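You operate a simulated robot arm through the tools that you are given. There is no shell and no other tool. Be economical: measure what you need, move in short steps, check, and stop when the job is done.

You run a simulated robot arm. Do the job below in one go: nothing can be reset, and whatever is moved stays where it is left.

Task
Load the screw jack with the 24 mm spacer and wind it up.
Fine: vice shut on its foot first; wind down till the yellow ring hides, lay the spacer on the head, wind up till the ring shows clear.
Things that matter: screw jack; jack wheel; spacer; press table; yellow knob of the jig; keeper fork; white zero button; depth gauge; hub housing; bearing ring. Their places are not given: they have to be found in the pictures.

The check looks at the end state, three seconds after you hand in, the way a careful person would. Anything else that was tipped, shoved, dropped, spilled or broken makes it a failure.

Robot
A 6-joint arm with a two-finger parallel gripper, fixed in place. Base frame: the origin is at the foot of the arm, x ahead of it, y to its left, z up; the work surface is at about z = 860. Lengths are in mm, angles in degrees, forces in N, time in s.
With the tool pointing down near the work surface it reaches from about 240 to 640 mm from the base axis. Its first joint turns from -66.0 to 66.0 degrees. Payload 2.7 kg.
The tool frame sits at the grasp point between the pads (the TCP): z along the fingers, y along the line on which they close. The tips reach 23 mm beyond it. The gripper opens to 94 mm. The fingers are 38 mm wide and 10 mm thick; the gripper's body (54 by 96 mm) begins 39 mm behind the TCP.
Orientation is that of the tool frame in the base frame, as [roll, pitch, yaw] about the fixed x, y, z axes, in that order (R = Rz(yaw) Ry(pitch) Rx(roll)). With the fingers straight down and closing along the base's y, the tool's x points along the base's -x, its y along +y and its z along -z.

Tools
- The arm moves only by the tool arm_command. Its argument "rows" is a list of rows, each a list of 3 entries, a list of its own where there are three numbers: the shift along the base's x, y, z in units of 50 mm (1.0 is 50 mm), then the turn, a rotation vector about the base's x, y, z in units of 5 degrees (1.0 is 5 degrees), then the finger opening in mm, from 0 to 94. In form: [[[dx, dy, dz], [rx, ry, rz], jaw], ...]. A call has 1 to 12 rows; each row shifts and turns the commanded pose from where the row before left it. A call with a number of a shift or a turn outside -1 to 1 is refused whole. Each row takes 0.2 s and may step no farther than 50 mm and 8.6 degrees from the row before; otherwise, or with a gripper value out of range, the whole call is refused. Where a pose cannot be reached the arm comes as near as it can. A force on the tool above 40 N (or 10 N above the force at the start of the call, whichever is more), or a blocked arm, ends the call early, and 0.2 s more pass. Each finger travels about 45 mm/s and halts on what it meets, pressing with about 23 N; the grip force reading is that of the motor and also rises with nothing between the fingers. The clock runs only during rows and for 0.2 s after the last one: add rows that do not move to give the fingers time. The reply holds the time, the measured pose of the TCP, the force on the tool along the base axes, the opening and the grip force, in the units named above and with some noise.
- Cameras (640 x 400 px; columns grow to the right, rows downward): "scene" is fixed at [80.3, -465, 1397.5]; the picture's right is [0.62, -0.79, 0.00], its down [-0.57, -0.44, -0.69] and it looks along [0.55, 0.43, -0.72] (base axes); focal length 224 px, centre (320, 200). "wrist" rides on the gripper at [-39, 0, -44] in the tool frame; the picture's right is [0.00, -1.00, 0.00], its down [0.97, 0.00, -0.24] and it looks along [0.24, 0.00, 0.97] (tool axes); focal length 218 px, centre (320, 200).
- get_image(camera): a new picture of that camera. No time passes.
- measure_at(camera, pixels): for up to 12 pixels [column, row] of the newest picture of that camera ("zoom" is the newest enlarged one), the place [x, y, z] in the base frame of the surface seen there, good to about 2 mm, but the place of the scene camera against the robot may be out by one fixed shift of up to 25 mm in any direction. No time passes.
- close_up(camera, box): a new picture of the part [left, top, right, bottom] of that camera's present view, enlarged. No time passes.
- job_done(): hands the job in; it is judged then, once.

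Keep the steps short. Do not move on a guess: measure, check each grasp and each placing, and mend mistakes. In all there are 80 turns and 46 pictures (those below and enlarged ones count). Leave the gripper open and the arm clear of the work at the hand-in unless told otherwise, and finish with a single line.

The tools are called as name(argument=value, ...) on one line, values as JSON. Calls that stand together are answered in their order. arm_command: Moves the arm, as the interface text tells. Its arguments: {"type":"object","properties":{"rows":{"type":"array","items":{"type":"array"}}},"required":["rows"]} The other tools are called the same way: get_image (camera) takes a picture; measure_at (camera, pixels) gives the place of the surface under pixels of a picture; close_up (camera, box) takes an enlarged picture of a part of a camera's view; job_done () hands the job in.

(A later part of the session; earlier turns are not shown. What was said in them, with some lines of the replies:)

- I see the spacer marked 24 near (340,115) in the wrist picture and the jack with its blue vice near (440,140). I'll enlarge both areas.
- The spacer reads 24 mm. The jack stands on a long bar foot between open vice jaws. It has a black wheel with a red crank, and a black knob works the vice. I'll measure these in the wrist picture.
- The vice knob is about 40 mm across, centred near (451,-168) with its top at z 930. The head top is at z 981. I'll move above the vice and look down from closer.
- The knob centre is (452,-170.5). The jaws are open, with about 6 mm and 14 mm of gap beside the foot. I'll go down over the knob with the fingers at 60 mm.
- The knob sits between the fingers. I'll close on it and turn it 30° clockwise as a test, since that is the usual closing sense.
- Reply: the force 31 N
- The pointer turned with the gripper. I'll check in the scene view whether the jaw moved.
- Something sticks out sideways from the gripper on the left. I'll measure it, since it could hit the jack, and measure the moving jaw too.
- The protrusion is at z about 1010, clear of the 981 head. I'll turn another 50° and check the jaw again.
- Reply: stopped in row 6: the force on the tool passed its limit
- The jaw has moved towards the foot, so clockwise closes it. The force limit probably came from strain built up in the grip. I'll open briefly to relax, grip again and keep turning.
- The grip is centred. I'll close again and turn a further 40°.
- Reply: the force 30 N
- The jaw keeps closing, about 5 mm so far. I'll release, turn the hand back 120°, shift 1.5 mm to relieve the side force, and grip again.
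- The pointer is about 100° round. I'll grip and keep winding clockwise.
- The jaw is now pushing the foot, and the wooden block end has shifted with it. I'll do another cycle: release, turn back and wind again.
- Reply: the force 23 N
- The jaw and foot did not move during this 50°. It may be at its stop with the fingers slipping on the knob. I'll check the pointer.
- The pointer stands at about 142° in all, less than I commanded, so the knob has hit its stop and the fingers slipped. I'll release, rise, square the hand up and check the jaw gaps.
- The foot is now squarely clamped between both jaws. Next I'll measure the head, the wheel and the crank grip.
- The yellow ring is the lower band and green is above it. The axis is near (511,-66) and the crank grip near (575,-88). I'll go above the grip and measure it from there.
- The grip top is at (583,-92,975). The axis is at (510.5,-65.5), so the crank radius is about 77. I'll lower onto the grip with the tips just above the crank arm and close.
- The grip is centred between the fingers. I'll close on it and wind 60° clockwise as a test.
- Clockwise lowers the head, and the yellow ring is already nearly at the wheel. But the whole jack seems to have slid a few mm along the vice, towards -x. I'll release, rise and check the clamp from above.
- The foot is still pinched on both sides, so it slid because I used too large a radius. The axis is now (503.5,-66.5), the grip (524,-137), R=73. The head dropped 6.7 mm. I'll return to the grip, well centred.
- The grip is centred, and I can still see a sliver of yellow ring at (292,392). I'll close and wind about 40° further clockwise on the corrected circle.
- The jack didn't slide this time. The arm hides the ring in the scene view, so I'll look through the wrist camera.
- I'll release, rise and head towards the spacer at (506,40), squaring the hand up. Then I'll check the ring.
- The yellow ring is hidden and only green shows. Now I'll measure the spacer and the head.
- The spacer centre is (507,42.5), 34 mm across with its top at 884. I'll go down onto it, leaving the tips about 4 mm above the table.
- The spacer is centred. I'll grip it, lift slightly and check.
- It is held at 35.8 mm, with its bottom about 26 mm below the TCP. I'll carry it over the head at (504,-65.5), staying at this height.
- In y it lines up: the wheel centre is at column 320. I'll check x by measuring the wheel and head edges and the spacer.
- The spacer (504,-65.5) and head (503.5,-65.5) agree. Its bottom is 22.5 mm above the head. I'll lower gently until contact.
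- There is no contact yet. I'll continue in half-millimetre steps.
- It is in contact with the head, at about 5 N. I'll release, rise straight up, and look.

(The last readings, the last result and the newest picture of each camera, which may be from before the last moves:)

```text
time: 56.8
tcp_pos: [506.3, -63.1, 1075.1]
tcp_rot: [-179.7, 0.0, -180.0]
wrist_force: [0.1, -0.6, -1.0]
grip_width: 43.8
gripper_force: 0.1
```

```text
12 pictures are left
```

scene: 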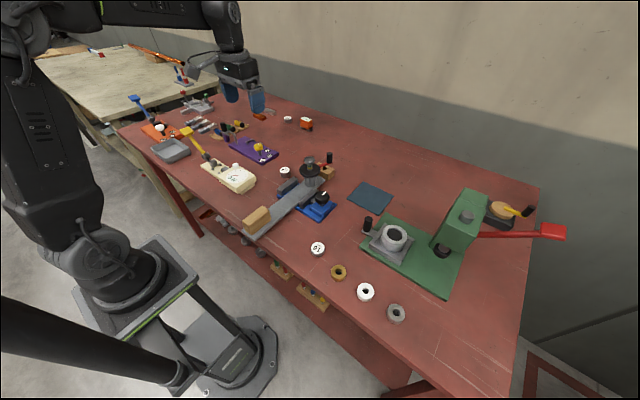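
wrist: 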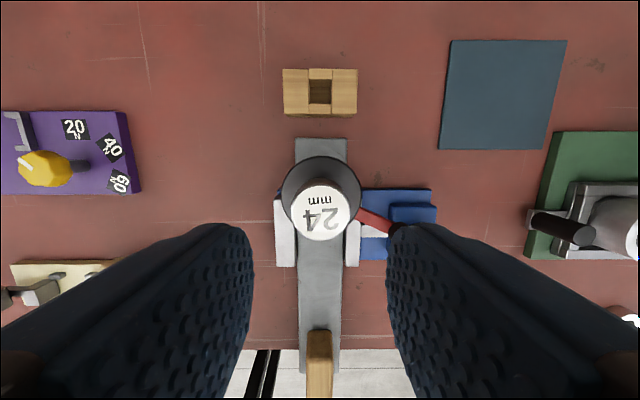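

The spacer sits on the head. I'll move back over the crank grip at about (472,-133), turning the hand to yaw 80.

arm_command(rows=[[[-0.056, -0.115, 0], [0, 0, -1], 44], [[-0.056, -0.115, 0], [0, 0, -1], 44], [[-0.056, -0.115, 0], [0, 0, -1], 44], [[-0.056, -0.115, 0], [0, 0, -1], 44], [[-0.056, -0.115, 0], [0, 0, -1], 44], [[-0.056, -0.115, 0], [0, 0, -1], 44], [[-0.056, -0.115, 0], [0, 0, -1], 44], [[-0.056, -0.115, 0], [0, 0, -1], 44], [[-0.056, -0.115, 0], [0, 0, -1], 44], [[-0.056, -0.115, 0], [0, 0, -1], 44], [[-0.056, -0.115, 0], [0, 0, -1], 44], [[-0.056, -0.115, 0], [0, 0, -1], 44]])

arm_command(rows=[[[0, 0, -0.1], [0, 0, -1], 44], [[0, 0, -0.1], [0, 0, -1], 44], [[0, 0, -0.1], [0, 0, -1], 44], [[0, 0, -0.1], [0, 0, -1], 44], [[0, 0, -0.2], [0, 0, -1], 44], [[0, 0, -0.2], [0, 0, -1], 44], [[0, 0, -0.2], [0, 0, -1], 44], [[0, 0, -0.2], [0, 0, -1], 44], [[0, 0, 0], [0, 0, 0], 44]])

get_image(camera="wrist")

```text
time: 59.4
tcp_pos: [471.2, -134.7, 1074.9]
tcp_rot: [-179.7, -0.1, 120.0]
wrist_force: [-0.2, 0.3, -0.5]
grip_width: 43.9
gripper_force: 0.1
```

```text
time: 61.4
tcp_pos: [471.5, -134.9, 1014.2]
tcp_rot: [-179.7, -0.2, 79.9]
wrist_force: [-0.9, -0.2, -0.3]
grip_width: 44.0
gripper_force: 0.0
```

```text
11 pictures are left
```

wrist: 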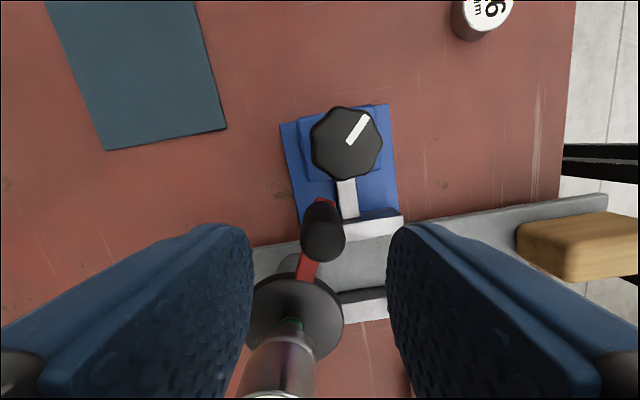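

measure_at(camera="wrist", pixels=[[325, 242], [305, 242], [344, 242], [325, 225], [325, 259]])

```text
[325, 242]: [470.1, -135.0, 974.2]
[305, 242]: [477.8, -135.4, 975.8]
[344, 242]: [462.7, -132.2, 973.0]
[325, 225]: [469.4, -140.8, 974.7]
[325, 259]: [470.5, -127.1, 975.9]
```

The grip top is centred at (470,-134), under the TCP. I'll descend, close, and begin winding up counter-clockwise.

arm_command(rows=[[[0, 0.01, -0.5], [0, 0, 0], 44], [[0, 0, -0.36], [0, 0, 0], 44], [[0, 0, 0], [0, 0, 0], 5], [[0, 0, 0], [0, 0, 0], 5], [[0, 0, 0], [0, 0, 0], 5], [[0.12, -0.052, 0], [0, 0, 1], 5], [[0.124, -0.0415, 0], [0, 0, 1], 5], [[0.127, -0.0305, 0], [0, 0, 1], 5], [[0.129, -0.0193, 0], [0, 0, 1], 5], [[0.1305, -0.008, 0], [0, 0, 1], 5], [[0.131, 0.0034, 0], [0, 0, 1], 5], [[0.13, 0.0148, 0], [0, 0, 1], 5]])

close_up(camera="scene", box=[280, 140, 350, 190])

```text
time: 64.0
tcp_pos: [517.6, -140.2, 970.8]
tcp_rot: [-179.7, -0.2, 115.2]
wrist_force: [-3.2, -4.0, -0.5]
grip_width: 18.6
gripper_force: 22.8
```

```text
8.00 times, centred on (315, 165) of scene
```

zoom: 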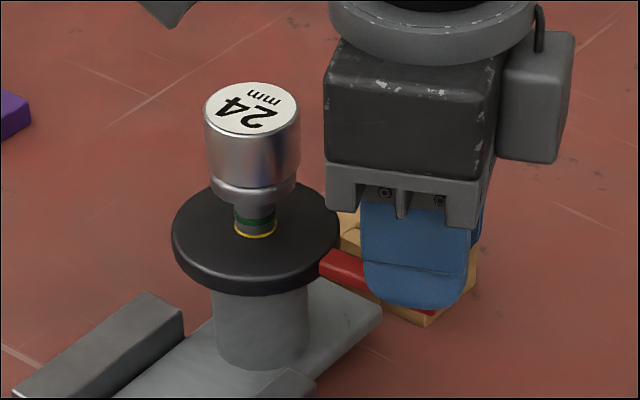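

The yellow ring is emerging and the spacer is steady. I'll continue 60° counter-clockwise.

arm_command(rows=[[[0.128, 0.026, 0], [0, 0, 1], 5], [[0.1254, 0.0372, 0], [0, 0, 1], 5], [[0.1217, 0.048, 0], [0, 0, 1], 5], [[0.117, 0.0584, 0], [0, 0, 1], 5], [[0.1115, 0.0684, 0], [0, 0, 1], 5], [[0.105, 0.0778, 0], [0, 0, 1], 5], [[0.098, 0.0867, 0], [0, 0, 1], 5], [[0.09, 0.0949, 0], [0, 0, 1], 5], [[0.0814, 0.1024, 0], [0, 0, 1], 5], [[0.0722, 0.109, 0], [0, 0, 1], 5], [[0.0624, 0.115, 0], [0, 0, 1], 5], [[0.0522, 0.12, 0], [0, 0, 1], 5]])

close_up(camera="scene", box=[280, 140, 350, 190])

```text
time: 66.6
tcp_pos: [574.8, -92.7, 970.8]
tcp_rot: [-179.8, -0.3, 175.2]
wrist_force: [7.8, -8.8, 0.5]
grip_width: 18.8
gripper_force: 23.1
```

```text
8.00 times, centred on (315, 165) of scene
```

zoom: 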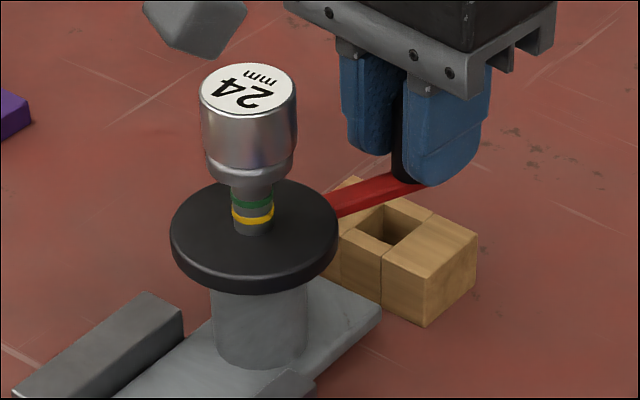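

The yellow ring is showing with stem visible below it. I'll wind 15° more for margin, then release and rise.

arm_command(rows=[[[0.0415, 0.124, 0], [0, 0, 1], 5], [[0.0305, 0.127, 0], [0, 0, 1], 5], [[0.0193, 0.129, 0], [0, 0, 1], 5], [[0, 0, 0], [0, 0, 0], 5]])

arm_command(rows=[[[0, 0, 0], [0, 0, 0], 30], [[0, 0, 0], [0, 0, 0], 44], [[0, 0, 0], [0, 0, 0], 44], [[0, 0, 0.5], [0, 0, 0], 44], [[0, 0, 0.8], [0, 0, 0], 44], [[0, 0, 0.8], [0, 0, 0], 44], [[0, 0, 0.8], [0, 0, 0], 70], [[-0.4, 0.4, 0.2], [0, 0, 0], 90], [[-0.6, 0.6, 0], [0, 0, 0], 90], [[-0.6, 0.6, 0], [0, 0, 0], 90], [[-0.6, 0.6, 0], [0, 0, 0], 90], [[0, 0, 0], [0, 0, 0], 90]])

close_up(camera="scene", box=[280, 140, 350, 190])

get_image(camera="wrist")

```text
time: 67.6
tcp_pos: [579.3, -72.6, 970.9]
tcp_rot: [-179.9, -0.3, -169.8]
wrist_force: [2.6, -4.7, 0.0]
grip_width: 18.8
gripper_force: 23.3
```

```text
time: 70.2
tcp_pos: [469.4, 36.8, 1125.8]
tcp_rot: [-179.7, -0.1, -170.0]
wrist_force: [0.5, 0.4, 0.1]
grip_width: 90.0
gripper_force: 0.0
```

```text
8.00 times, centred on (315, 165) of scene
```

zoom: 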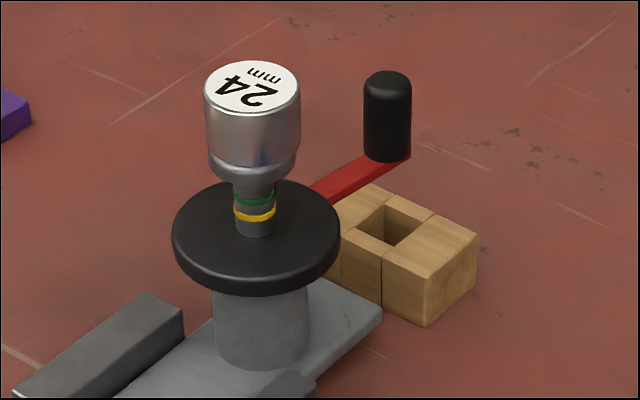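

```text
7 pictures are left
```

wrist: 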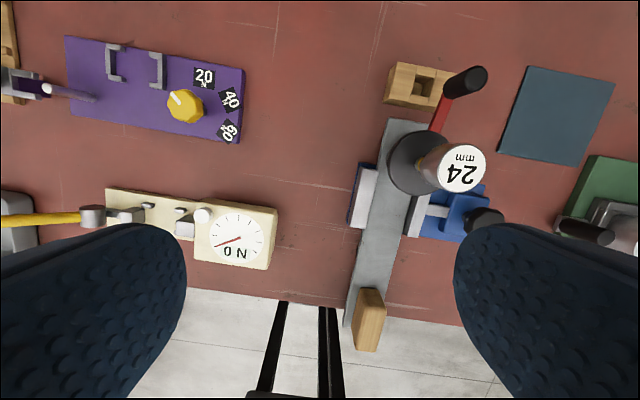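

The ring is clear and the spacer sits square. One last look at the vice clamp, because the foot slid a little earlier.

close_up(camera="wrist", box=[330, 100, 510, 340])

close_up(camera="scene", box=[230, 130, 390, 240])

```text
1.67 times, centred on (420, 220) of wrist
```

zoom: 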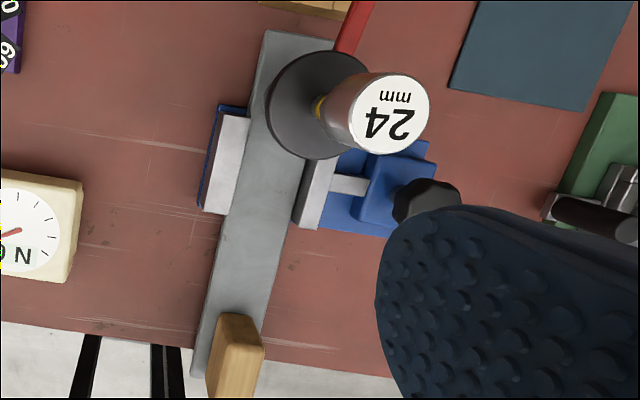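

```text
3.64 times, centred on (310, 185) of scene
```

zoom: 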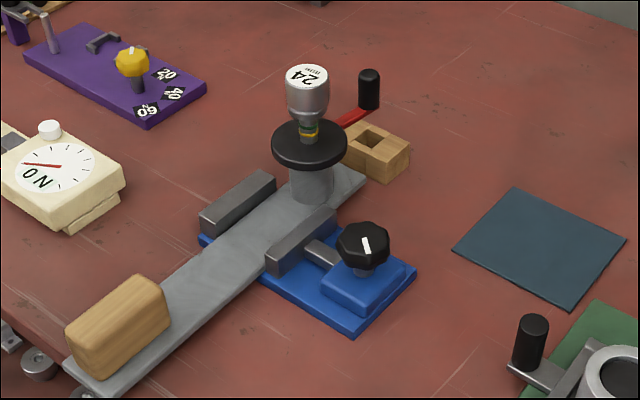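

The foot is pinched between both jaws with no blue gap visible. The spacer is centred on the head, the yellow ring is clear, the gripper is open and the arm is away from the work. I'll hand in now.

job_done()

```text
The job is handed in.
```

The vice is shut on the jack's foot, the 24 mm spacer is on the head, and the jack is wound up with the yellow ring clear; the jack slid about 7 mm along the vice while winding down and came about 2 mm back.
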